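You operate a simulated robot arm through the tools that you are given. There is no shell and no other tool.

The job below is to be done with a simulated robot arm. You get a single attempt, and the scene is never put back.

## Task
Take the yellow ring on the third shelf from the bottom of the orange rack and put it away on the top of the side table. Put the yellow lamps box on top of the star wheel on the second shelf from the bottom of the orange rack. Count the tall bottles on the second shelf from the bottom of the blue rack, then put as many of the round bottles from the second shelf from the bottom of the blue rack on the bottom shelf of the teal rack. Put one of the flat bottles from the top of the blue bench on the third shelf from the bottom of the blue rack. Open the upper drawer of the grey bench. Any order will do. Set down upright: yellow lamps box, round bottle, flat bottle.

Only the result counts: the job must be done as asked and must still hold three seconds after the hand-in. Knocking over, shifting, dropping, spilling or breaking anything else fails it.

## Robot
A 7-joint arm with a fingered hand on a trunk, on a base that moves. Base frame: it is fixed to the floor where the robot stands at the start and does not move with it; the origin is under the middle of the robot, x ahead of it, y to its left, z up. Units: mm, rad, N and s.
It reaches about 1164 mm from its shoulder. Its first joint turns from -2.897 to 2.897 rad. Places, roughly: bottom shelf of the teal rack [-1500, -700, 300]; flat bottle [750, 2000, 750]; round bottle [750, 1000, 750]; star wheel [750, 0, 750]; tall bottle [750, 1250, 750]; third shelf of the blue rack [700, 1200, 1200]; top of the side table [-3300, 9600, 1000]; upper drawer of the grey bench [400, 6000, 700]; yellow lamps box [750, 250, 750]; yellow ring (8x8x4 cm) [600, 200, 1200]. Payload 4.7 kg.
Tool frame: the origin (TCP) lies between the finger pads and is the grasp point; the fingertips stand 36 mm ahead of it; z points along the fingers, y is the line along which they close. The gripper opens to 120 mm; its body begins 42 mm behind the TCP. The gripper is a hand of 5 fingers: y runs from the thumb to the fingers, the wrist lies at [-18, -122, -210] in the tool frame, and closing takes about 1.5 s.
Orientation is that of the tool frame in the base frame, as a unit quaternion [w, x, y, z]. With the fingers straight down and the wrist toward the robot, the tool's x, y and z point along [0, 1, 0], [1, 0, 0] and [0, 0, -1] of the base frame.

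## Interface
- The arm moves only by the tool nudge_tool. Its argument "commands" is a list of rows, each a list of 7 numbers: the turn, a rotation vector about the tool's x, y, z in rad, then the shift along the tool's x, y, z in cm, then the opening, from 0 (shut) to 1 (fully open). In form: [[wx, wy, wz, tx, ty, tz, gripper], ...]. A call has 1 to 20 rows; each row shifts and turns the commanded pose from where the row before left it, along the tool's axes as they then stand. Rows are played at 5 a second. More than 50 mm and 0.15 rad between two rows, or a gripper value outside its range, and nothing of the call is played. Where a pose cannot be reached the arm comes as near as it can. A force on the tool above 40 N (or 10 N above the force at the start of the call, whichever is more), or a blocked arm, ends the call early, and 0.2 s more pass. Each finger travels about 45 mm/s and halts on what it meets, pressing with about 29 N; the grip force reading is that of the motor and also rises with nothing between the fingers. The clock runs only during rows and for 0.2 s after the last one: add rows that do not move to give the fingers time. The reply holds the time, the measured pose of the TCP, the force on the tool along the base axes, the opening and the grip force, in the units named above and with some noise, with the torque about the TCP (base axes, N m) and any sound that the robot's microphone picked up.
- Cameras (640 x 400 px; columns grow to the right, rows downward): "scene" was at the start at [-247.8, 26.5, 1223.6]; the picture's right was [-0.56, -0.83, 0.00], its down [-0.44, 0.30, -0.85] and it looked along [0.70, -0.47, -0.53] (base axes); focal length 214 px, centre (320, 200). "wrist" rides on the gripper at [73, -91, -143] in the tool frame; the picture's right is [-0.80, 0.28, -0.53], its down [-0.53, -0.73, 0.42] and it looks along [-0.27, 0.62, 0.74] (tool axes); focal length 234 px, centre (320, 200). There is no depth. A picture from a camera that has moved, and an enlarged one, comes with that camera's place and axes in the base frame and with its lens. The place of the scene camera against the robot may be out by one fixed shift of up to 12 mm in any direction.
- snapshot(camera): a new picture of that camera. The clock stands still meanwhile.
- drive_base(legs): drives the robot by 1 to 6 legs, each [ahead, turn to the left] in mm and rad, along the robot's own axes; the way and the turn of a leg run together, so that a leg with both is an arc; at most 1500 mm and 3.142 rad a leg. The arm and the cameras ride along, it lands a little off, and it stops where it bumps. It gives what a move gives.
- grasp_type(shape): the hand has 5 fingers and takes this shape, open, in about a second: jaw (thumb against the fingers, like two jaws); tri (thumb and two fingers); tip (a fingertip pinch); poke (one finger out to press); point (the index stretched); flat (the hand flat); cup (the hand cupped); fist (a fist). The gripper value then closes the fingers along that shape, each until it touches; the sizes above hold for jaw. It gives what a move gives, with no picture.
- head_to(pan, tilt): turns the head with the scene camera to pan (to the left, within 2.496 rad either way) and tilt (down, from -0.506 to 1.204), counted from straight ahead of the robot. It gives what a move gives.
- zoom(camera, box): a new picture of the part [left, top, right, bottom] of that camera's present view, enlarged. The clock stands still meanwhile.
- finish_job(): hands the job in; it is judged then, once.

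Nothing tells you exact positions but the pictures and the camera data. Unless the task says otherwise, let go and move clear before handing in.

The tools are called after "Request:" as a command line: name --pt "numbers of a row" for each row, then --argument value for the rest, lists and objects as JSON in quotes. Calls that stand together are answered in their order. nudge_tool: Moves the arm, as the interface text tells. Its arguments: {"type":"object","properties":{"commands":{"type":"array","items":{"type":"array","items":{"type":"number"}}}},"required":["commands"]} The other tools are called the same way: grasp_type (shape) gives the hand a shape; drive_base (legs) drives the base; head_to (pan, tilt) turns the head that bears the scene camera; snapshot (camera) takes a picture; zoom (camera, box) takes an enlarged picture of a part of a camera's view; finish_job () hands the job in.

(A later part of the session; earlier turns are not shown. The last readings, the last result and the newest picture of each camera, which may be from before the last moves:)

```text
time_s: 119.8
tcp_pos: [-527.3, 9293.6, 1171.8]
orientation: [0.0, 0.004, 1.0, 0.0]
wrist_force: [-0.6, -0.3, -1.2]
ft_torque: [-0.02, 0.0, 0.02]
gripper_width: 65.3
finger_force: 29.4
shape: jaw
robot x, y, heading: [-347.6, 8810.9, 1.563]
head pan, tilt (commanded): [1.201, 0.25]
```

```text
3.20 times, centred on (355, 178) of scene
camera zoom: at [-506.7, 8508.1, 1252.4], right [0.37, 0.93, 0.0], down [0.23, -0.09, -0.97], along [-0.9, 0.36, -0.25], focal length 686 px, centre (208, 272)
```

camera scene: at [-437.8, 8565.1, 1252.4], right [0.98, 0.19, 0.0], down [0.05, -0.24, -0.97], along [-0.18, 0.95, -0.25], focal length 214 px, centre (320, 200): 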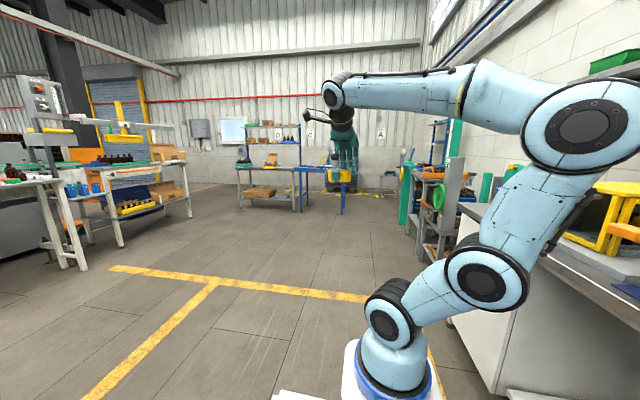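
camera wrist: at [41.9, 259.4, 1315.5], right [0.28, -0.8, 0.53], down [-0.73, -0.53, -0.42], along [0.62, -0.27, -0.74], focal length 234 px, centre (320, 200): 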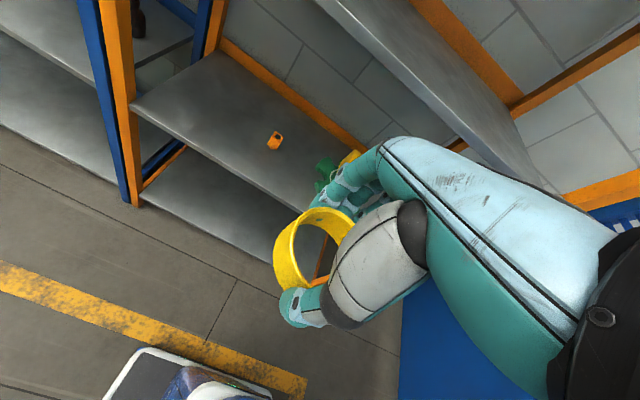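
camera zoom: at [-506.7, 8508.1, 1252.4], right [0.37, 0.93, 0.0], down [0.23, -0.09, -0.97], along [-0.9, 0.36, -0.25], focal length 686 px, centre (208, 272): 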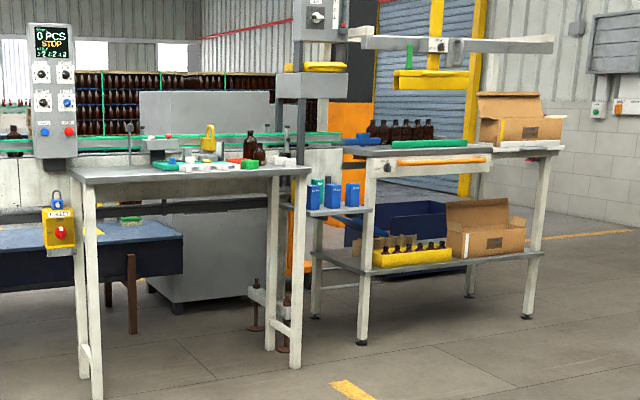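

The table front runs along x≈−3190 from y 9067 to 10023, and its left half looks free. I'll swing left in an arc and drive toward it.

Request:
drive_base --legs '[[900, 1.58], [1100, 0]]'

Request:
head_to --pan 0.25 --tilt 0.35

Request:
snapshot --camera "scene"

```text
time_s: 129.8
tcp_pos: [-2498.7, 9144.9, 1171.9]
orientation: [0.001, 0.717, -0.697, -0.001]
wrist_force: [-0.5, -0.7, -1.4]
ft_torque: [0.01, -0.01, 0.03]
gripper_width: 64.8
finger_force: 29.2
shape: jaw
robot x, y, heading: [-2018.6, 9343.5, -3.111]
head pan, tilt (commanded): [1.201, 0.25]
cut short: leg 1
```

```text
time_s: 131.0
tcp_pos: [-2498.9, 9145.4, 1171.2]
orientation: [-0.001, 0.717, -0.697, 0.0]
wrist_force: [0.6, -0.1, 0.1]
ft_torque: [0.0, 0.01, -0.01]
gripper_width: 64.7
finger_force: 28.9
shape: jaw
robot x, y, heading: [-2024.8, 9344.0, -3.112]
head pan, tilt (commanded): [0.25, 0.351]
```

```text
taken
camera scene: at [-1771.1, 9242.4, 1243.0], right [-0.27, 0.96, 0.0], down [0.33, 0.09, -0.94], along [-0.9, -0.26, -0.34], focal length 214 px, centre (320, 200)
```

scene: 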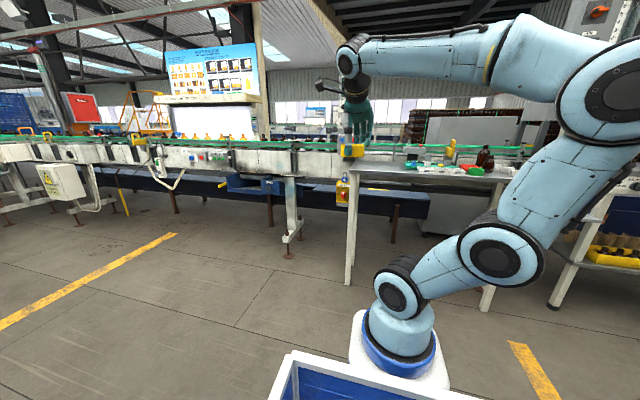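

The drive reported a leg cut short although the position looks right. I'll look around the base for anything touched.

Request:
head_to --pan 0.0 --tilt 0.9

Request:
snapshot --camera "scene"

Request:
head_to --pan 2.4 --tilt 0.5

Request:
snapshot --camera "scene"

Request:
head_to --pan -2.0 --tilt 0.5

Request:
snapshot --camera "scene"

```text
time_s: 132.0
tcp_pos: [-2500.0, 9144.3, 1172.1]
orientation: [0.0, 0.716, -0.698, 0.001]
wrist_force: [-0.2, -0.1, -1.0]
ft_torque: [-0.02, -0.03, 0.01]
gripper_width: 64.7
finger_force: 29.3
shape: jaw
robot x, y, heading: [-2022.9, 9344.0, -3.109]
head pan, tilt (commanded): [0.0, 0.901]
```

```text
taken
camera scene: at [-1757.0, 9265.8, 1195.5], right [-0.03, 1.0, 0.0], down [0.78, 0.02, -0.62], along [-0.62, -0.02, -0.78], focal length 214 px, centre (320, 200)
```

scene: 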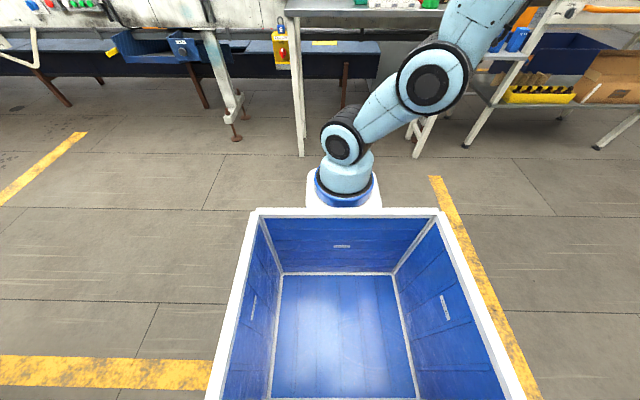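

```text
time_s: 134.2
tcp_pos: [-2498.5, 9145.4, 1171.8]
orientation: [0.0, 0.717, -0.697, 0.0]
wrist_force: [0.0, 0.8, -0.9]
ft_torque: [0.01, -0.01, 0.02]
gripper_width: 64.9
finger_force: 29.1
shape: jaw
robot x, y, heading: [-2021.8, 9343.2, -3.11]
head pan, tilt (commanded): [2.4, 0.499]
```

```text
taken
camera scene: at [-1612.8, 9208.3, 1229.3], right [-0.66, -0.76, 0.0], down [-0.36, 0.31, -0.88], along [0.66, -0.58, -0.48], focal length 214 px, centre (320, 200)
```

scene: 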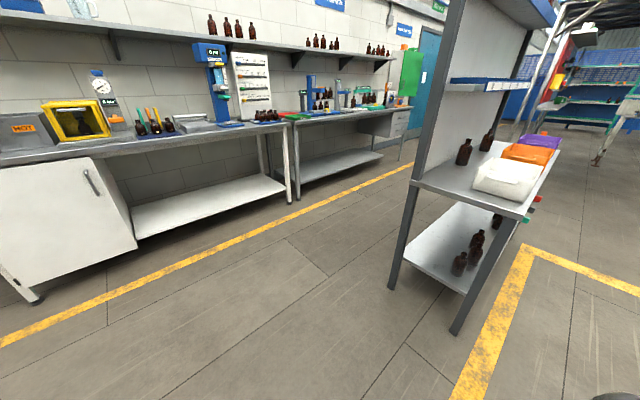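

```text
time_s: 137.7
tcp_pos: [-2498.5, 9144.8, 1172.4]
orientation: [0.0, 0.717, -0.697, 0.0]
wrist_force: [-0.4, 0.3, 0.7]
ft_torque: [0.04, -0.03, -0.02]
gripper_width: 64.8
finger_force: 29.2
shape: jaw
robot x, y, heading: [-2021.6, 9346.1, -3.114]
head pan, tilt (commanded): [-2.0, 0.499]
```

```text
taken
camera scene: at [-1645.9, 9351.7, 1229.3], right [0.92, -0.39, 0.0], down [-0.19, -0.44, -0.88], along [0.34, 0.81, -0.48], focal length 214 px, centre (320, 200)
```

scene: 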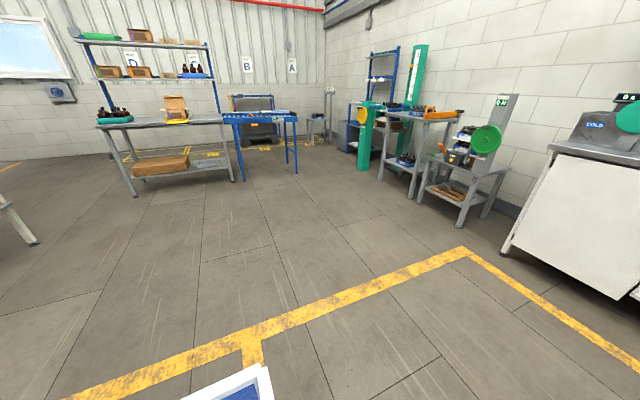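

Nothing was disturbed. The table's legs are at (−3192, 9069) and (−3191, 10029). I'll drive 400 mm closer and look at its top.

Request:
drive_base --legs '[[0, -0.03], [380, 0]]'

Request:
head_to --pan 0.1 --tilt 0.35

Request:
snapshot --camera "scene"

Request:
snapshot --camera "wrist"

```text
time_s: 140.5
tcp_pos: [-2882.4, 9161.0, 1171.4]
orientation: [0.001, -0.706, 0.708, 0.001]
wrist_force: [-0.9, 0.0, 0.6]
ft_torque: [0.01, -0.02, 0.0]
gripper_width: 65.2
finger_force: 28.9
shape: jaw
robot x, y, heading: [-2398.4, 9346.7, 3.141]
head pan, tilt (commanded): [-2.0, 0.499]
```

```text
time_s: 142.5
tcp_pos: [-2883.5, 9161.2, 1171.6]
orientation: [0.0, -0.706, 0.708, 0.0]
wrist_force: [-0.6, -0.6, 0.4]
ft_torque: [0.02, -0.02, 0.03]
gripper_width: 64.8
finger_force: 29.1
shape: jaw
robot x, y, heading: [-2397.5, 9345.5, 3.143]
head pan, tilt (commanded): [0.099, 0.351]
```

```text
taken
camera scene: at [-2153.8, 9250.0, 1243.0], right [-0.1, 1.0, 0.0], down [0.34, 0.03, -0.94], along [-0.93, -0.09, -0.34], focal length 214 px, centre (320, 200)
```

scene: 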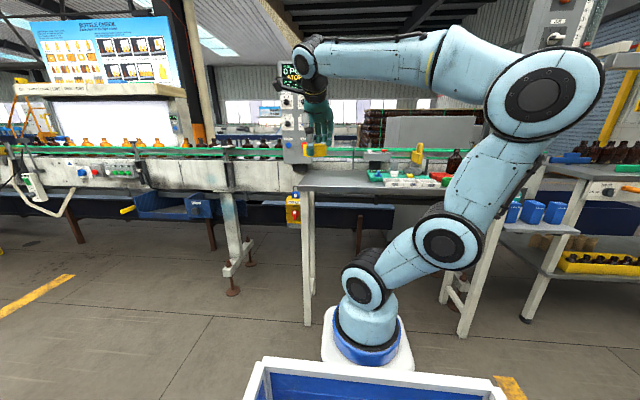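

```text
taken
camera wrist: at [-2793.1, 9088.0, 1315.6], right [-0.28, 0.8, 0.53], down [0.73, 0.53, -0.42], along [-0.62, 0.27, -0.74], focal length 234 px, centre (320, 200)
```

wrist: 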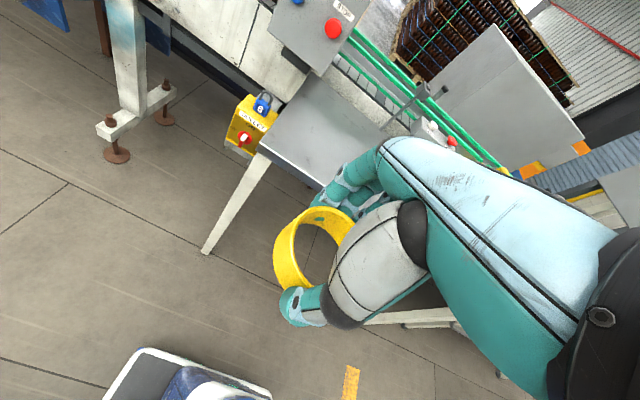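

The table top spans x −3126…−3489 from y≈9060 at z≈944, and its left part is empty. I'll carry the ring out over (−3290, 9220) and look down.

Request:
nudge_tool --pt "0 0 0 -0.65 4.5 0.5 0.3" --pt "0 0 0 -0.65 4.5 0.5 0.3" --pt "0 0 0 -0.65 4.5 0.5 0.3" --pt "0 0 0 -0.65 4.5 0.5 0.3" --pt "0 0 0 -0.65 4.5 0.5 0.3" --pt "0 0 0 -0.65 4.5 0.5 0.3" --pt "0 0 0 -0.65 4.5 0.5 0.3" --pt "0 0 0 -0.65 4.5 0.5 0.3" --pt "0 0 0 -0.65 4.5 0.5 0.3" --pt "0 0 0 0 0 0 0.3"

Request:
snapshot --camera "wrist"

Request:
snapshot --camera "scene"

```text
time_s: 144.7
tcp_pos: [-3287.4, 9222.9, 1126.8]
orientation: [0.0, -0.706, 0.709, 0.0]
wrist_force: [-0.5, -0.2, -0.8]
ft_torque: [0.01, -0.01, -0.03]
gripper_width: 64.7
finger_force: 29.0
shape: jaw
robot x, y, heading: [-2397.8, 9345.1, 3.135]
head pan, tilt (commanded): [0.099, 0.351]
```

```text
taken
camera wrist: at [-3197.5, 9148.2, 1270.2], right [-0.28, 0.8, 0.53], down [0.73, 0.53, -0.42], along [-0.62, 0.27, -0.74], focal length 234 px, centre (320, 200)
```

wrist: 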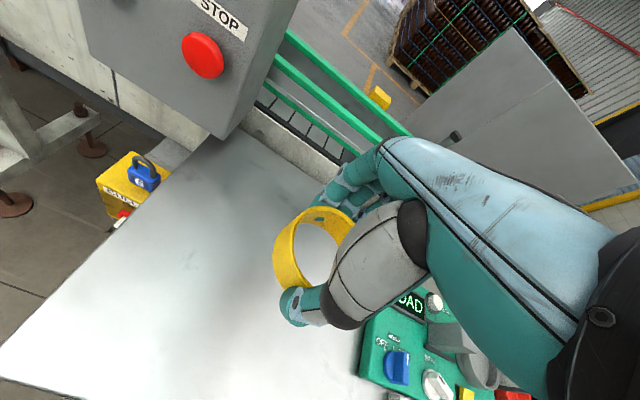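

```text
taken
camera scene: at [-2153.8, 9249.9, 1243.0], right [-0.1, 1.0, 0.0], down [0.34, 0.03, -0.94], along [-0.93, -0.09, -0.34], focal length 214 px, centre (320, 200)
```

scene: 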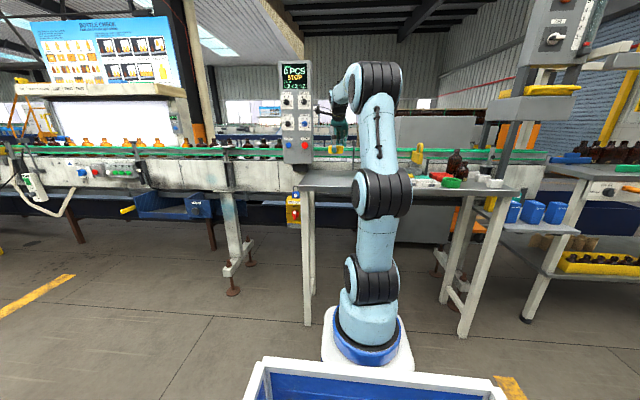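

The free area under the ring is clear: the green control box is about 115 mm away to the right and the STOP panel to the left. I'll lower toward the table top.

Request:
nudge_tool --pt "0 0 0 0 0 4 0.3" --pt "0 0 0 0 0 4 0.3" --pt "0 0 0 0 0 3 0.3" --pt "0 0 0 0 0 0 0.3"

Request:
snapshot --camera "wrist"

Request:
zoom --camera "scene" --box '[290, 120, 410, 200]'

```text
time_s: 145.7
tcp_pos: [-3287.9, 9221.1, 1016.6]
orientation: [0.001, -0.706, 0.708, 0.0]
wrist_force: [0.4, -0.1, -0.4]
ft_torque: [-0.01, -0.03, 0.03]
gripper_width: 64.8
finger_force: 28.9
shape: jaw
robot x, y, heading: [-2400.9, 9343.6, 3.142]
head pan, tilt (commanded): [0.099, 0.351]
```

```text
taken
camera wrist: at [-3198.3, 9147.4, 1160.6], right [-0.28, 0.81, 0.53], down [0.73, 0.53, -0.42], along [-0.62, 0.27, -0.74], focal length 234 px, centre (320, 200)
```

wrist: 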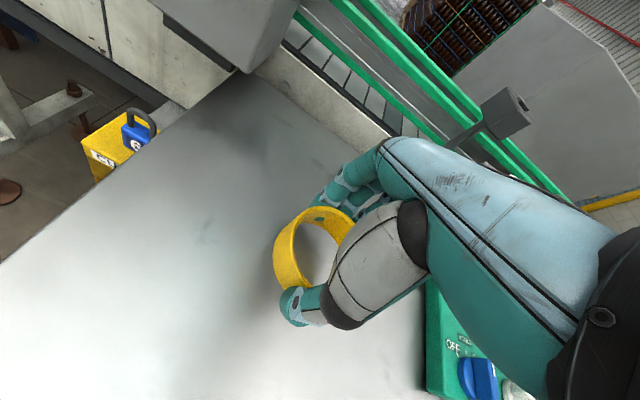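

```text
5.00 times, centred on (350, 160) of scene
camera zoom: at [-2153.8, 9249.9, 1243.0], right [-0.1, 1.0, 0.0], down [0.34, 0.03, -0.94], along [-0.93, -0.09, -0.34], focal length 1072 px, centre (170, 400)
```

zoom: 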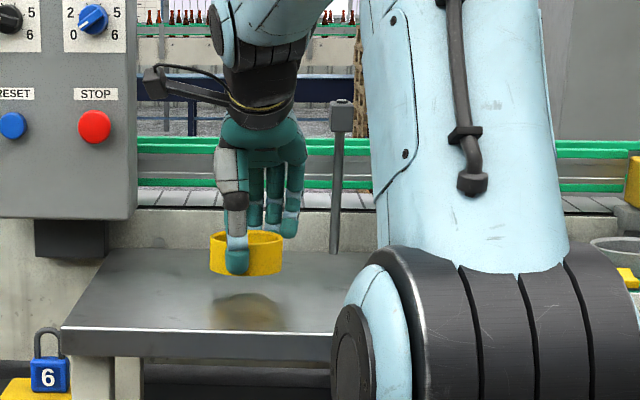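

About 30 mm to go. I'll lower most of it and then feel for contact.

Request:
nudge_tool --pt "0 0 0 0 0 1.2 0.3" --pt "0 0 0 0 0 0.8 0.3" --pt "0 0 0 0 0 0 0.3"

Request:
nudge_tool --pt "0 0 0 0 0 0.3 0.3" --pt "0 0 0 0 0 0 0.3"

Request:
nudge_tool --pt "0 0 0 0 0 0.3 0.3" --pt "0 0 0 0 0 0 0.3"

Request:
zoom --camera "scene" --box '[290, 120, 410, 200]'

```text
time_s: 146.5
tcp_pos: [-3288.3, 9220.8, 996.4]
orientation: [-0.001, -0.706, 0.708, 0.0]
wrist_force: [0.7, 1.0, -0.4]
ft_torque: [0.03, -0.06, 0.01]
gripper_width: 65.0
finger_force: 29.0
shape: jaw
robot x, y, heading: [-2398.1, 9344.3, 3.142]
head pan, tilt (commanded): [0.099, 0.351]
```

```text
time_s: 147.1
tcp_pos: [-3288.4, 9221.6, 992.8]
orientation: [0.0, -0.706, 0.709, 0.0]
wrist_force: [0.0, -0.8, -0.5]
ft_torque: [0.01, 0.02, 0.01]
gripper_width: 64.8
finger_force: 28.1
shape: jaw
robot x, y, heading: [-2399.7, 9347.3, 3.139]
head pan, tilt (commanded): [0.099, 0.351]
```

```text
time_s: 147.7
tcp_pos: [-3287.5, 9221.6, 991.3]
orientation: [0.0, -0.706, 0.708, 0.0]
wrist_force: [0.4, -0.5, -0.3]
ft_torque: [-0.03, -0.01, -0.03]
gripper_width: 64.7
finger_force: 29.0
shape: jaw
robot x, y, heading: [-2398.2, 9343.2, 3.138]
head pan, tilt (commanded): [0.099, 0.351]
```

```text
5.00 times, centred on (350, 160) of scene
camera zoom: at [-2153.8, 9249.9, 1243.0], right [-0.1, 1.0, 0.0], down [0.34, 0.03, -0.94], along [-0.93, -0.09, -0.34], focal length 1072 px, centre (170, 400)
```

zoom: 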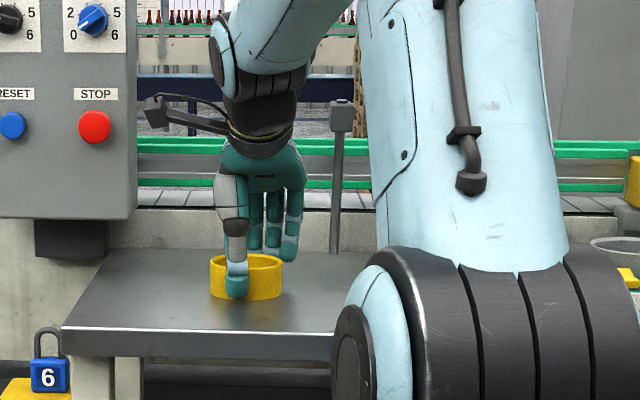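

No contact yet. I'll continue in small steps.

Request:
nudge_tool --pt "0 0 0 0 0 0.3 0.3" --pt "0 0 0 0 0 0 0.3"

Request:
nudge_tool --pt "0 0 0 0 0 0.25 0.3" --pt "0 0 0 0 0 0 0.3"

Request:
nudge_tool --pt "0 0 0 0 0 0.2 0.3" --pt "0 0 0 0 0 0 0.3"

```text
time_s: 148.3
tcp_pos: [-3288.0, 9221.8, 990.5]
orientation: [-0.002, -0.706, 0.708, 0.001]
wrist_force: [0.0, -0.5, 12.7]
ft_torque: [0.04, -0.02, 0.0]
gripper_width: 65.3
finger_force: 28.9
shape: jaw
robot x, y, heading: [-2397.4, 9346.9, 3.141]
head pan, tilt (commanded): [0.099, 0.351]
```

```text
time_s: 148.9
tcp_pos: [-3287.8, 9222.3, 989.5]
orientation: [-0.003, -0.706, 0.709, 0.001]
wrist_force: [-0.8, 0.0, 29.1]
ft_torque: [0.08, 0.03, 0.03]
gripper_width: 65.5
finger_force: 29.2
shape: jaw
robot x, y, heading: [-2398.4, 9349.0, 3.139]
head pan, tilt (commanded): [0.099, 0.351]
```

```text
time_s: 149.4
tcp_pos: [-3287.4, 9222.3, 990.1]
orientation: [-0.005, -0.705, 0.709, 0.003]
wrist_force: [0.1, 0.0, 11.1]
ft_torque: [-0.03, -0.2, 0.03]
gripper_width: 66.0
finger_force: 29.0
shape: jaw
robot x, y, heading: [-2399.7, 9342.8, 3.138]
head pan, tilt (commanded): [0.099, 0.351]
stopped in row 2: the force on the tool passed its limit at 41 N (the readings are from after the stop); the commanded pose is now the measured one
```

The ring is on the table top. I'll ease off slightly and open the hand.

Request:
nudge_tool --pt "0 0 0 0 0 -0.15 0.3" --pt "0 0 0 0 0 0 0.5" --pt "0 0 0 0 0 0 0.56" --pt "0 0 0 0 0 0 0.62" --pt "0 0 0 0 0 0 0.7" --pt "0 0 0 0 0 0 0.85" --pt "0 0 0 0 0 0 1" --pt "0 0 0 0 0 0 1" --pt "0 0 0 0 0 0 1"

Request:
snapshot --camera "wrist"

Request:
zoom --camera "scene" --box '[290, 120, 410, 200]'

```text
time_s: 151.4
tcp_pos: [-3288.9, 9221.5, 988.4]
orientation: [-0.004, -0.706, 0.708, 0.002]
wrist_force: [-0.3, 0.4, -0.5]
ft_torque: [0.0, 0.0, -0.02]
gripper_width: 119.7
finger_force: 0.1
shape: jaw
robot x, y, heading: [-2398.5, 9345.4, 3.139]
head pan, tilt (commanded): [0.099, 0.351]
```

```text
taken
camera wrist: at [-3198.1, 9148.0, 1132.0], right [-0.27, 0.81, 0.53], down [0.73, 0.53, -0.43], along [-0.62, 0.27, -0.73], focal length 234 px, centre (320, 200)
```

wrist: 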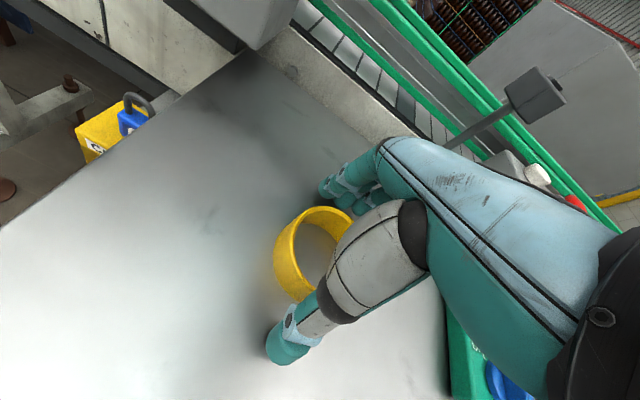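

```text
5.00 times, centred on (350, 160) of scene
camera zoom: at [-2153.8, 9249.9, 1243.0], right [-0.1, 1.0, 0.0], down [0.34, 0.03, -0.94], along [-0.93, -0.09, -0.34], focal length 1072 px, centre (170, 400)
```

zoom: 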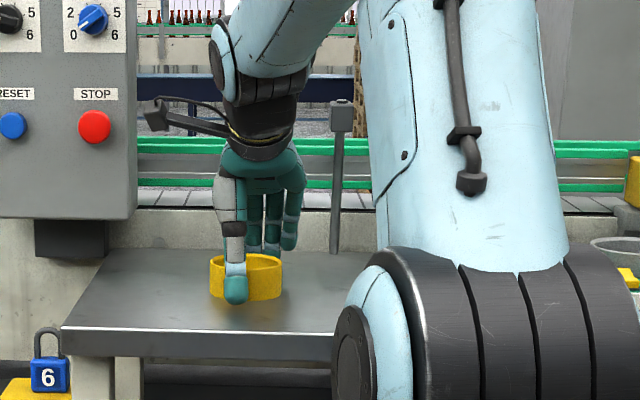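

Released. I'll rise straight up clear of the ring, then pull the arm back and check that it rests on the table.

Request:
nudge_tool --pt "0 0 0 0 0 -2 1" --pt "0 0 0 0 0 -4 1" --pt "0 0 0 0 0 -4.5 1" --pt "0 0 0 0 0 -4.5 1" --pt "0 0 0 0 -4.5 -3 1" --pt "0 0 0 0 -4.5 0 1" --pt "0 0 0 0 -4.5 0 1" --pt "0 0 0 0 -4.5 0 1" --pt "0 0 0 0 -4.5 0 1" --pt "0 0 0 0 -4.5 0 1" --pt "0 0 0 0 -4.5 0 1" --pt "0 0 0 0 -4.5 0 1" --pt "0 0 0 0 0 0 1"

Request:
zoom --camera "scene" --box '[260, 100, 480, 220]'

```text
refused: row 5 steps farther than a row can; nothing moved
```

```text
2.91 times, centred on (370, 160) of scene
camera zoom: at [-2153.8, 9249.9, 1243.0], right [-0.1, 1.0, 0.0], down [0.34, 0.03, -0.94], along [-0.93, -0.09, -0.34], focal length 624 px, centre (174, 316)
```

zoom: 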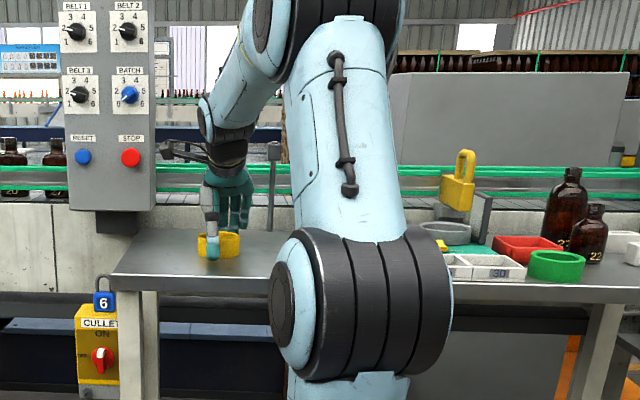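

One row was too long, so nothing moved. I'll repeat it with legal steps.

Request:
nudge_tool --pt "0 0 0 0 0 -2 1" --pt "0 0 0 0 0 -4 1" --pt "0 0 0 0 0 -4.5 1" --pt "0 0 0 0 0 -4.5 1" --pt "0 0 0 0 0 -3 1" --pt "0 0 0 0 -4.5 0 1" --pt "0 0 0 0 -4.5 0 1" --pt "0 0 0 0 -4.5 0 1" --pt "0 0 0 0 -4.5 0 1" --pt "0 0 0 0 -4.5 0 1" --pt "0 0 0 0 -4.5 0 1" --pt "0 0 0 0 -4.5 0 1" --pt "0 0 0 0 -4.5 0 1" --pt "0 0 0 0 -4.5 0 1" --pt "0 0 0 0 0 0 1"

Request:
zoom --camera "scene" --box '[260, 100, 480, 220]'

Request:
snapshot --camera "wrist"

```text
time_s: 154.6
tcp_pos: [-2881.6, 9220.5, 1166.4]
orientation: [-0.003, -0.706, 0.709, 0.002]
wrist_force: [0.3, -0.1, 0.8]
ft_torque: [0.01, -0.05, 0.04]
gripper_width: 120.0
finger_force: 0.0
shape: jaw
robot x, y, heading: [-2396.9, 9344.7, 3.135]
head pan, tilt (commanded): [0.099, 0.351]
```

```text
2.91 times, centred on (370, 160) of scene
camera zoom: at [-2153.8, 9250.0, 1243.0], right [-0.1, 1.0, 0.0], down [0.34, 0.03, -0.94], along [-0.93, -0.09, -0.34], focal length 624 px, centre (174, 316)
```

zoom: 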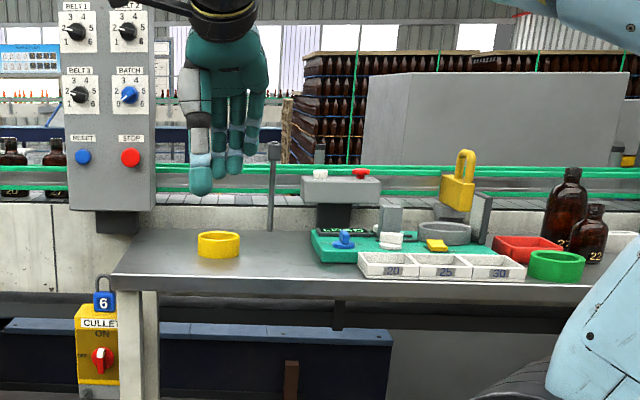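

```text
taken
camera wrist: at [-2791.9, 9146.8, 1309.7], right [-0.27, 0.81, 0.53], down [0.73, 0.53, -0.43], along [-0.62, 0.27, -0.73], focal length 234 px, centre (320, 200)
```

wrist: 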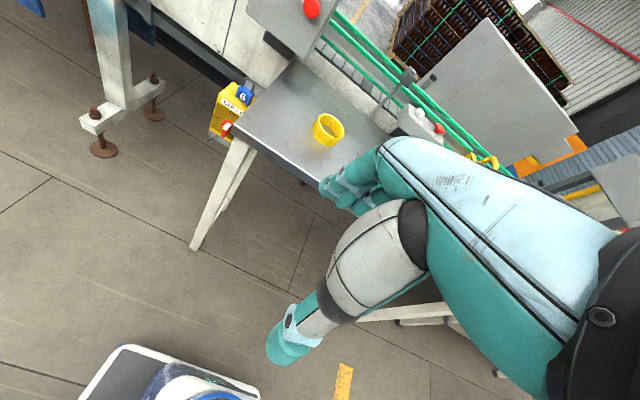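

The ring is on the side table. Next is the grey bench drawer: I'll back out, turn toward −y and drive back down the corridor.

Request:
drive_base --legs '[[-1500, 0], [-450, 0], [0, 1.5708]]'

```text
time_s: 168.2
tcp_pos: [-312.3, 8841.1, 1166.3]
orientation: [0.003, 1.0, -0.002, 0.001]
wrist_force: [0.1, -0.2, 0.4]
ft_torque: [-0.01, 0.03, -0.01]
gripper_width: 119.8
finger_force: 0.1
shape: jaw
robot x, y, heading: [-438.3, 9324.0, -1.571]
head pan, tilt (commanded): [0.099, 0.351]
```

Request:
drive_base --legs '[[1500, 0], [1500, 0]]'

Request:
head_to --pan 0.0 --tilt 0.3

Request:
snapshot --camera "scene"

```text
time_s: 182.6
tcp_pos: [-304.2, 5860.0, 1166.3]
orientation: [0.004, 1.0, 0.007, 0.001]
wrist_force: [-0.7, 0.4, 0.1]
ft_torque: [0.03, -0.01, 0.0]
gripper_width: 120.3
finger_force: 0.0
shape: jaw
robot x, y, heading: [-437.1, 6339.8, -1.557]
head pan, tilt (commanded): [0.099, 0.351]
```

```text
time_s: 183.3
tcp_pos: [-304.0, 5859.4, 1166.6]
orientation: [0.003, 1.0, 0.007, 0.001]
wrist_force: [0.3, -0.5, 0.2]
ft_torque: [-0.01, 0.01, 0.0]
gripper_width: 120.2
finger_force: 0.1
shape: jaw
robot x, y, heading: [-434.4, 6344.4, -1.556]
head pan, tilt (commanded): [0.0, 0.3]
```

```text
taken
camera scene: at [-353.7, 6574.5, 1247.7], right [-1.0, -0.01, 0.0], down [0.0, 0.3, -0.96], along [0.01, -0.96, -0.3], focal length 214 px, centre (320, 200)
```

scene: 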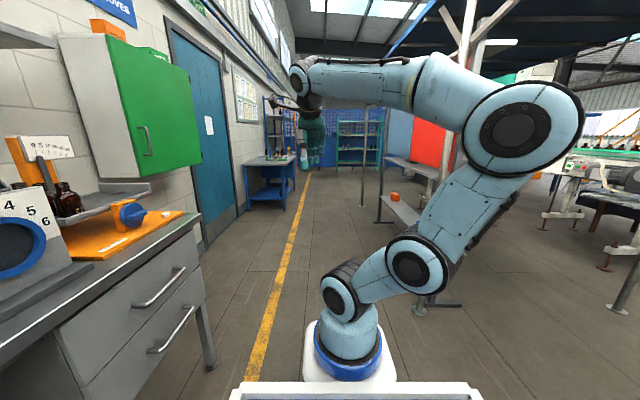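

I can see both drawer handles on the left. I'll drive level with them, turn to face the bench and back off to leave room for pulling.

Request:
drive_base --legs '[[330, 0], [0, 1.557], [-330, 0]]'

Request:
head_to --pan 0.0 --tilt 0.45

Request:
snapshot --camera "scene"

Request:
snapshot --camera "wrist"

```text
time_s: 191.1
tcp_pos: [-281.5, 6141.0, 1166.4]
orientation: [0.003, 0.703, 0.711, 0.003]
wrist_force: [-0.5, 0.1, -0.9]
ft_torque: [-0.03, -0.01, -0.02]
gripper_width: 119.6
finger_force: 0.0
shape: jaw
robot x, y, heading: [-764.4, 6013.5, 0.009]
head pan, tilt (commanded): [0.0, 0.3]
```

```text
time_s: 191.8
tcp_pos: [-281.7, 6140.3, 1166.8]
orientation: [0.002, 0.703, 0.711, 0.003]
wrist_force: [0.1, -0.1, 0.8]
ft_torque: [0.02, -0.03, 0.01]
gripper_width: 119.9
finger_force: 0.1
shape: jaw
robot x, y, heading: [-763.6, 6008.3, 0.011]
head pan, tilt (commanded): [0.0, 0.45]
```

```text
taken
camera scene: at [-995.1, 6080.2, 1233.8], right [0.01, -1.0, 0.0], down [-0.43, -0.01, -0.9], along [0.9, 0.01, -0.43], focal length 214 px, centre (320, 200)
```

scene: 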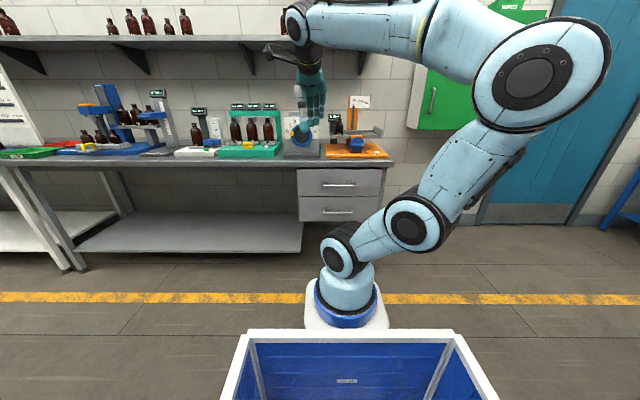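

```text
taken
camera wrist: at [-376.5, 6211.4, 1309.8], right [0.28, -0.8, 0.53], down [-0.72, -0.54, -0.43], along [0.63, -0.26, -0.73], focal length 234 px, centre (320, 200)
```

wrist: 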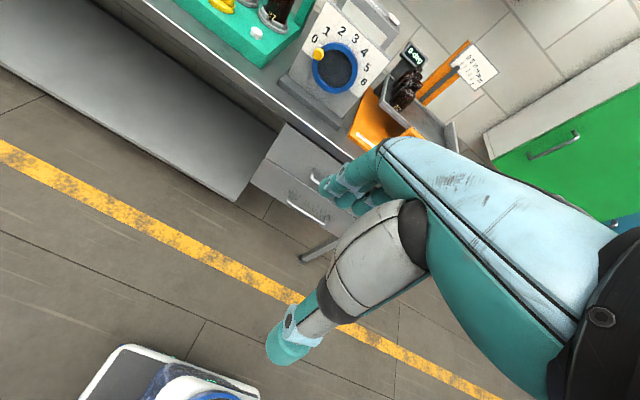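

The two drawers are right ahead. I'll zoom in on the upper handle from both cameras.

Request:
zoom --camera "scene" --box '[280, 150, 400, 230]'

Request:
zoom --camera "wrist" --box '[230, 110, 390, 270]'

```text
5.00 times, centred on (340, 190) of scene
camera zoom: at [-995.1, 6080.2, 1233.8], right [0.01, -1.0, 0.0], down [-0.43, -0.01, -0.9], along [0.9, 0.01, -0.43], focal length 1072 px, centre (220, 250)
```

zoom: 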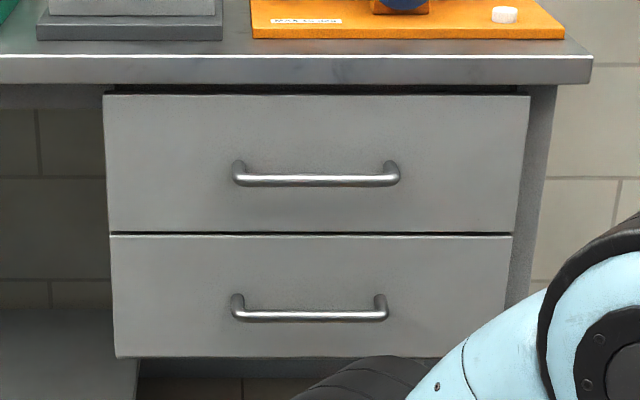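

```text
2.50 times, centred on (310, 190) of wrist
camera zoom: at [-376.5, 6211.4, 1309.8], right [0.28, -0.8, 0.53], down [-0.72, -0.54, -0.43], along [0.63, -0.26, -0.73], focal length 585 px, centre (345, 225)
```

zoom: 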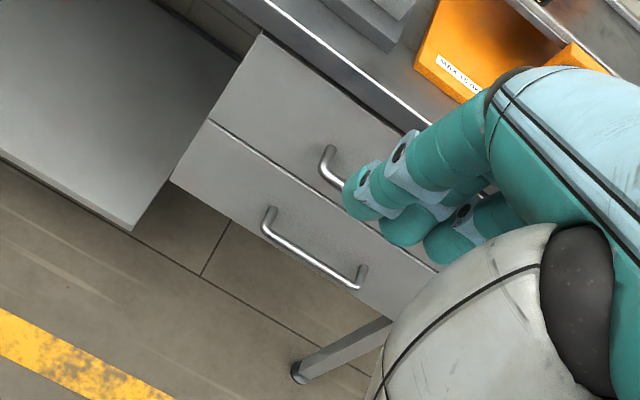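

The upper handle bar is at about x 150, z 765, y 5881–6072, standing about 40 mm off the drawer front. I'll back off 200 mm so the arm has room to pull, then turn the hand to point forward.

Request:
drive_base --legs '[[-200, 0]]'

Request:
nudge_tool --pt "-0.1428 0 0 0 0 0 1" --pt "-0.1428 0 0 0 0 0 1" --pt "-0.1428 0 0 0 0 0 1" --pt "-0.1428 0 0 0 0 0 1" --pt "-0.1428 0 0 0 0 0 1" --pt "-0.1428 0 0 0 0 0 1" --pt "-0.1428 0 0 0 0 0 1" --pt "-0.1428 0 0 0 0 0 1" --pt "-0.1428 0 0 0 0 0 1" --pt "-0.1428 0 0 0 0 0 1" --pt "-0.1428 0 0 0 0 0 1" --pt "0 0 0 0 0 0 1"

Request:
snapshot --camera "scene"

Request:
snapshot --camera "wrist"

```text
time_s: 193.4
tcp_pos: [-484.4, 6138.9, 1165.7]
orientation: [0.002, 0.703, 0.711, 0.003]
wrist_force: [-0.4, 0.6, 0.0]
ft_torque: [0.01, 0.02, 0.0]
gripper_width: 119.8
finger_force: 0.1
shape: jaw
robot x, y, heading: [-965.8, 6002.5, 0.012]
head pan, tilt (commanded): [0.0, 0.45]
```

```text
time_s: 196.0
tcp_pos: [-484.7, 6138.6, 1165.9]
orientation: [0.499, 0.496, 0.5, 0.505]
wrist_force: [-0.2, 0.4, -0.7]
ft_torque: [0.0, 0.03, 0.02]
gripper_width: 120.1
finger_force: 0.1
shape: jaw
robot x, y, heading: [-967.6, 6003.6, 0.015]
head pan, tilt (commanded): [0.0, 0.45]
```

```text
taken
camera scene: at [-1198.0, 6077.7, 1233.8], right [0.01, -1.0, 0.0], down [-0.44, -0.01, -0.9], along [0.9, 0.01, -0.44], focal length 214 px, centre (320, 200)
```

scene: 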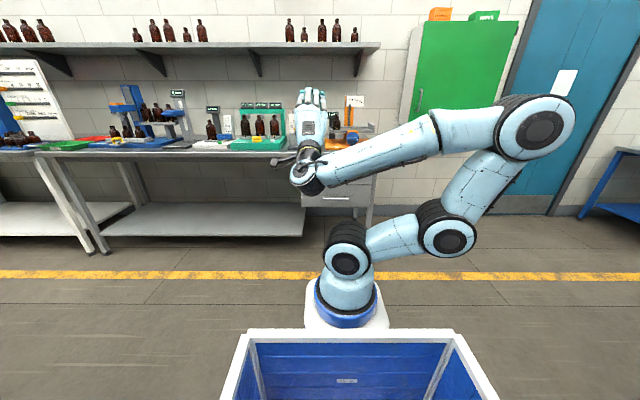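

```text
taken
camera wrist: at [-629.6, 6208.7, 1074.4], right [-0.52, -0.81, 0.27], down [0.44, -0.53, -0.73], along [0.74, -0.26, 0.63], focal length 234 px, centre (320, 200)
```

wrist: 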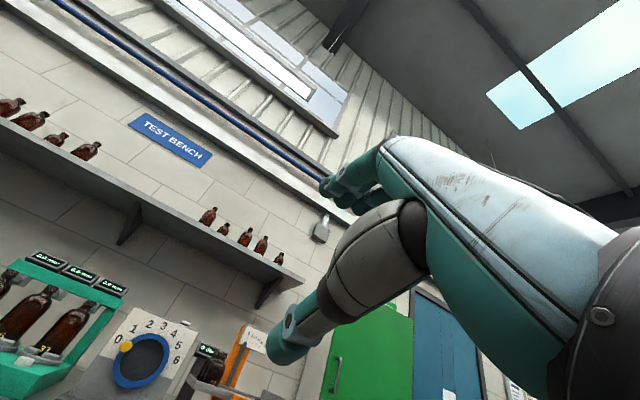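

The hand now points forward. I'll move it ahead, then lower it to handle height in front of the drawer.

Request:
nudge_tool --pt "0 0 0 -1 0 4.3 1" --pt "0 0 0 -1 0 4.3 1" --pt "0 0 0 -1 0 4.3 1" --pt "0 0 0 -1 0 4.3 1" --pt "0 0 0 -1 0 4.3 1" --pt "0 0 0 -1 0 4.3 1" --pt "0 0 0 -1 0 4.3 1" --pt "0 0 0 -1 0 4.3 1" --pt "0 0 0 -0.65 -4.4 0 1" --pt "0 0 0 -0.65 -4.4 0 1" --pt "0 0 0 -0.65 -4.4 0 1" --pt "0 0 0 -0.65 -4.4 0 1" --pt "0 0 0 -0.65 -4.4 0 1" --pt "0 0 0 -0.65 -4.4 0 1" --pt "0 0 0 -0.65 -4.4 0 1" --pt "0 0 0 -0.65 -4.4 0 1" --pt "0 0 0 -0.65 -4.4 0 1" --pt "0 0 0 0 0 0 1"

Request:
snapshot --camera "scene"

Request:
snapshot --camera "wrist"

```text
time_s: 199.8
tcp_pos: [-194.0, 6150.5, 801.8]
orientation: [0.507, 0.493, 0.504, 0.495]
wrist_force: [0.2, -0.7, 0.3]
ft_torque: [0.0, -0.01, -0.02]
gripper_width: 119.9
finger_force: 0.2
shape: jaw
out of reach, approached as far as the arm can: row 5, 6, 7, 8, 9, 10, 11, 12, 13, 14, 16, 17
robot x, y, heading: [-964.8, 6006.9, 0.015]
head pan, tilt (commanded): [0.0, 0.45]
```

```text
taken
camera scene: at [-1198.1, 6077.9, 1233.8], right [0.01, -1.0, 0.0], down [-0.44, -0.01, -0.9], along [0.9, 0.01, -0.44], focal length 214 px, centre (320, 200)
```

scene: 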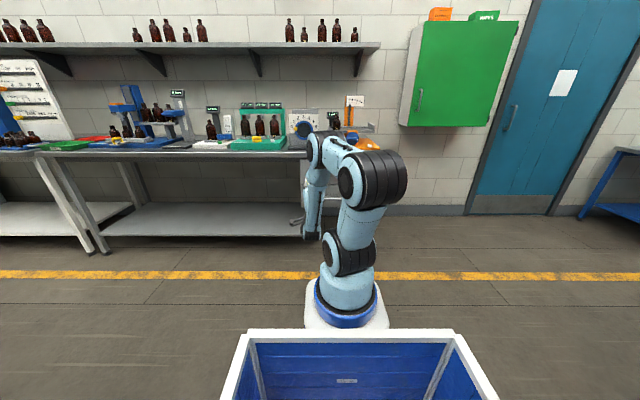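

```text
taken
camera wrist: at [-338.7, 6219.6, 708.9], right [-0.53, -0.8, 0.29], down [0.43, -0.55, -0.72], along [0.73, -0.25, 0.63], focal length 234 px, centre (320, 200)
```

wrist: 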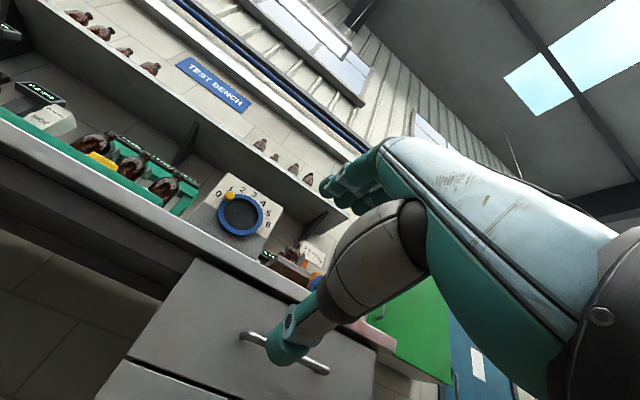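

This palm-up pose is at the arm's joint limits. A 45° downward pitch suits the arm better and lets the fingers hook over the bar, so I'll pitch the hand back halfway and watch where the TCP ends up.

Request:
nudge_tool --pt "0.13 0 0 0 0 0 1" --pt "0.13 0 0 0 0 0 1" --pt "0.13 0 0 0 0 0 1" --pt "0.13 0 0 0 0 0 1" --pt "0.13 0 0 0 0 0 1" --pt "0.13 0 0 0 0 0 1" --pt "0 0 0 0 0 0 1" --pt "0 0 0 0 0 0 1"

Request:
snapshot --camera "scene"

Request:
snapshot --camera "wrist"

```text
time_s: 201.6
tcp_pos: [-195.3, 6150.1, 801.8]
orientation: [0.271, 0.648, 0.655, 0.277]
wrist_force: [-0.5, 0.0, -0.3]
ft_torque: [0.02, 0.0, 0.0]
gripper_width: 119.8
finger_force: 0.1
shape: jaw
robot x, y, heading: [-966.7, 6004.2, 0.013]
head pan, tilt (commanded): [0.0, 0.45]
```

```text
taken
camera scene: at [-1198.1, 6077.8, 1233.8], right [0.01, -1.0, 0.0], down [-0.44, -0.01, -0.9], along [0.9, 0.01, -0.44], focal length 214 px, centre (320, 200)
```

scene: 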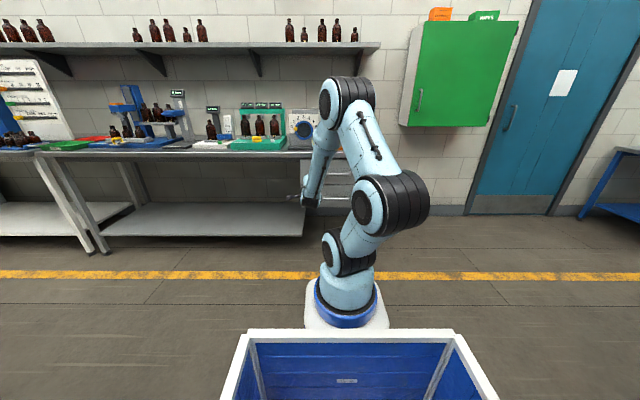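

```text
taken
camera wrist: at [-363.7, 6220.1, 838.0], right [-0.17, -0.81, 0.57], down [-0.2, -0.53, -0.82], along [0.96, -0.26, -0.07], focal length 234 px, centre (320, 200)
```

wrist: 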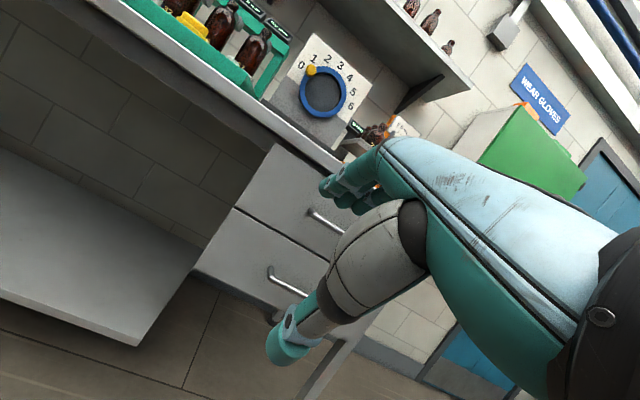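

The arm is comfortable again at a 45° pitch. I'll zoom both cameras to triangulate the upper handle.

Request:
zoom --camera "wrist" --box '[250, 150, 370, 310]'

Request:
zoom --camera "scene" --box '[280, 140, 400, 220]'

```text
2.50 times, centred on (310, 230) of wrist
camera zoom: at [-363.7, 6220.1, 838.0], right [-0.17, -0.81, 0.57], down [-0.2, -0.53, -0.82], along [0.96, -0.26, -0.07], focal length 585 px, centre (345, 125)
```

zoom: 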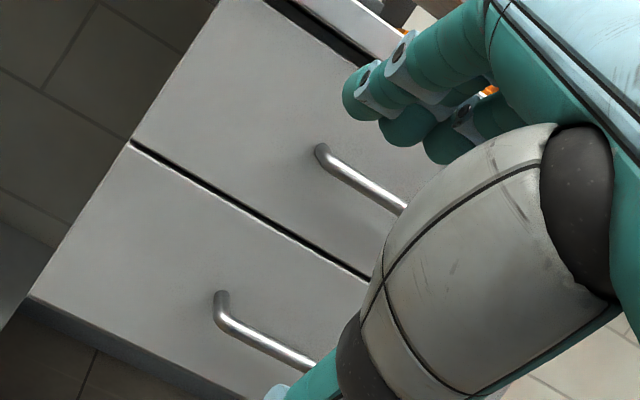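

```text
5.00 times, centred on (340, 180) of scene
camera zoom: at [-1198.1, 6077.8, 1233.8], right [0.01, -1.0, 0.0], down [-0.44, -0.01, -0.9], along [0.9, 0.01, -0.44], focal length 1072 px, centre (220, 300)
```

zoom: 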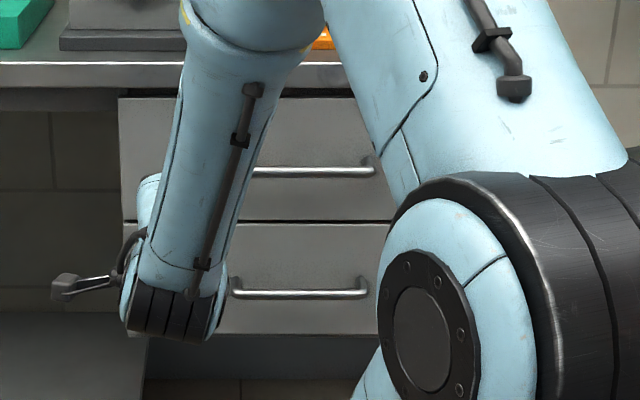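

The upper bar is at about (155, 5890–6069, 757), standing about 41 mm off the face. I'll pitch the hand a bit flatter (60°), part-close it, and move to a pre-approach point just in front of and above the bar.

Request:
nudge_tool --pt "-0.131 0 0 0 0 0 0.4" --pt "-0.131 0 0 0 0 0 0.4" --pt "0 0 0 -1.78 1.59 2.8 0.4" --pt "0 0 0 -1.78 1.59 2.8 0.4" --pt "0 0 0 -1.78 1.59 2.8 0.4" --pt "0 0 0 -1.78 1.59 2.8 0.4" --pt "0 0 0 -1.78 1.59 2.8 0.4" --pt "0 0 0 -1.78 1.59 2.8 0.4" --pt "0 0 0 0 0 0 0.4"

Request:
snapshot --camera "scene"

Request:
snapshot --camera "wrist"

```text
time_s: 203.6
tcp_pos: [-23.1, 6136.2, 802.9]
orientation: [0.354, 0.618, 0.604, 0.357]
wrist_force: [0.6, 0.0, 0.1]
ft_torque: [-0.01, 0.01, -0.01]
gripper_width: 48.5
finger_force: 0.1
shape: jaw
out of reach, approached as far as the arm can: row 4, 5, 6, 7, 8
robot x, y, heading: [-965.6, 6004.1, 0.017]
head pan, tilt (commanded): [0.0, 0.45]
```

```text
taken
camera scene: at [-1198.1, 6077.8, 1233.8], right [0.01, -1.0, 0.0], down [-0.44, -0.01, -0.9], along [0.9, 0.01, -0.44], focal length 214 px, centre (320, 200)
```

scene: 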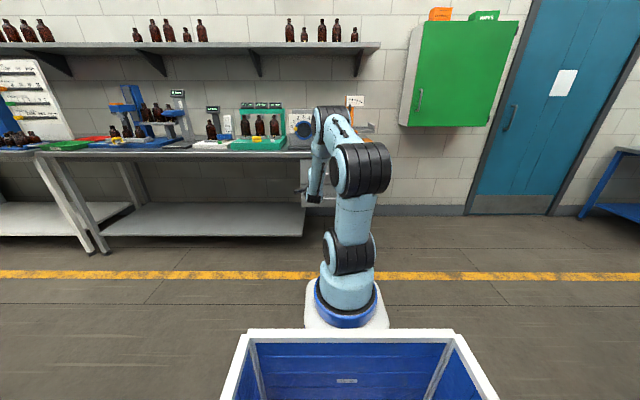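

```text
taken
camera wrist: at [-193.0, 6210.3, 794.7], right [-0.33, -0.8, 0.49], down [0.0, -0.52, -0.85], along [0.94, -0.28, 0.17], focal length 234 px, centre (320, 200)
```

wrist: 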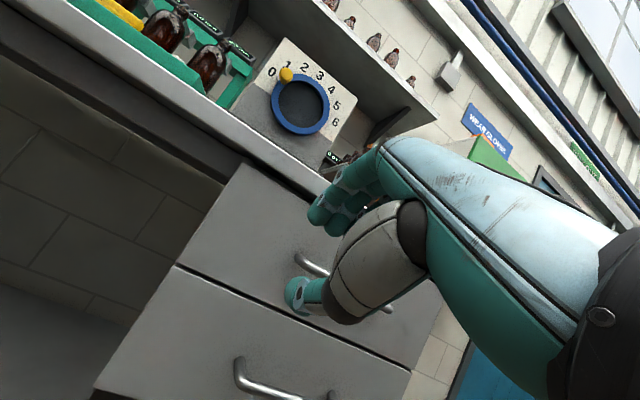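

Leftward targets suit this arm with the hand pitched forward, so I'll shift the base about 160 mm to the right with a back-and-forth. First I check behind.

Request:
head_to --pan 2.4 --tilt 0.5

Request:
snapshot --camera "scene"

Request:
head_to --pan -2.4 --tilt 0.5

Request:
snapshot --camera "scene"

```text
time_s: 205.8
tcp_pos: [-22.0, 6136.0, 802.7]
orientation: [0.356, 0.618, 0.603, 0.357]
wrist_force: [0.3, 0.1, 0.2]
ft_torque: [0.01, 0.02, 0.01]
gripper_width: 48.7
finger_force: 0.0
shape: jaw
robot x, y, heading: [-965.5, 6004.9, 0.014]
head pan, tilt (commanded): [2.4, 0.499]
```

```text
taken
camera scene: at [-1357.7, 6137.5, 1229.3], right [0.67, 0.74, 0.0], down [0.36, -0.32, -0.88], along [-0.65, 0.59, -0.48], focal length 214 px, centre (320, 200)
```

scene: 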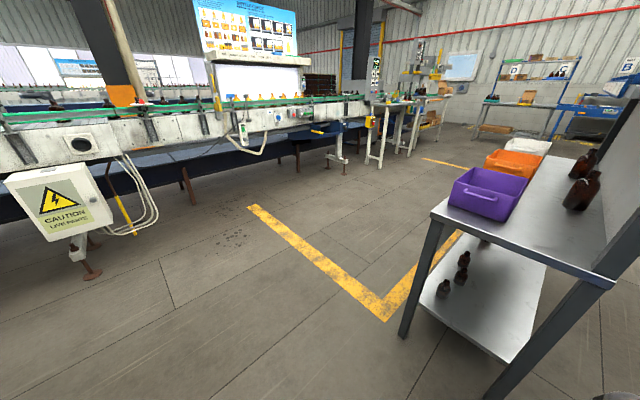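

```text
time_s: 209.6
tcp_pos: [-23.8, 6135.2, 801.5]
orientation: [0.356, 0.617, 0.603, 0.358]
wrist_force: [-0.2, 0.7, -0.4]
ft_torque: [0.01, -0.01, 0.01]
gripper_width: 48.3
finger_force: 0.1
shape: jaw
robot x, y, heading: [-965.7, 6006.1, 0.011]
head pan, tilt (commanded): [-2.4, 0.499]
```

```text
taken
camera scene: at [-1356.3, 6014.5, 1229.3], right [-0.68, 0.73, 0.0], down [0.35, 0.33, -0.88], along [-0.64, -0.6, -0.48], focal length 214 px, centre (320, 200)
```

scene: 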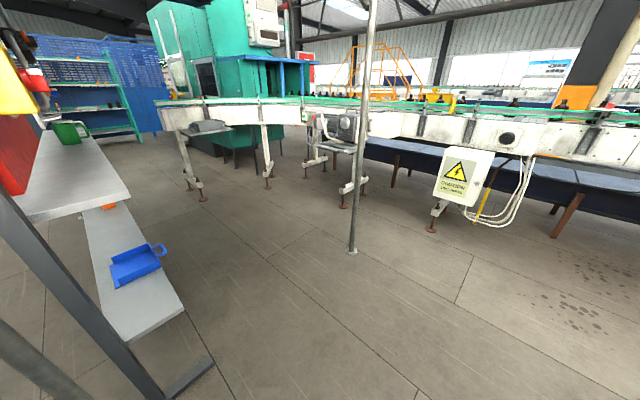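

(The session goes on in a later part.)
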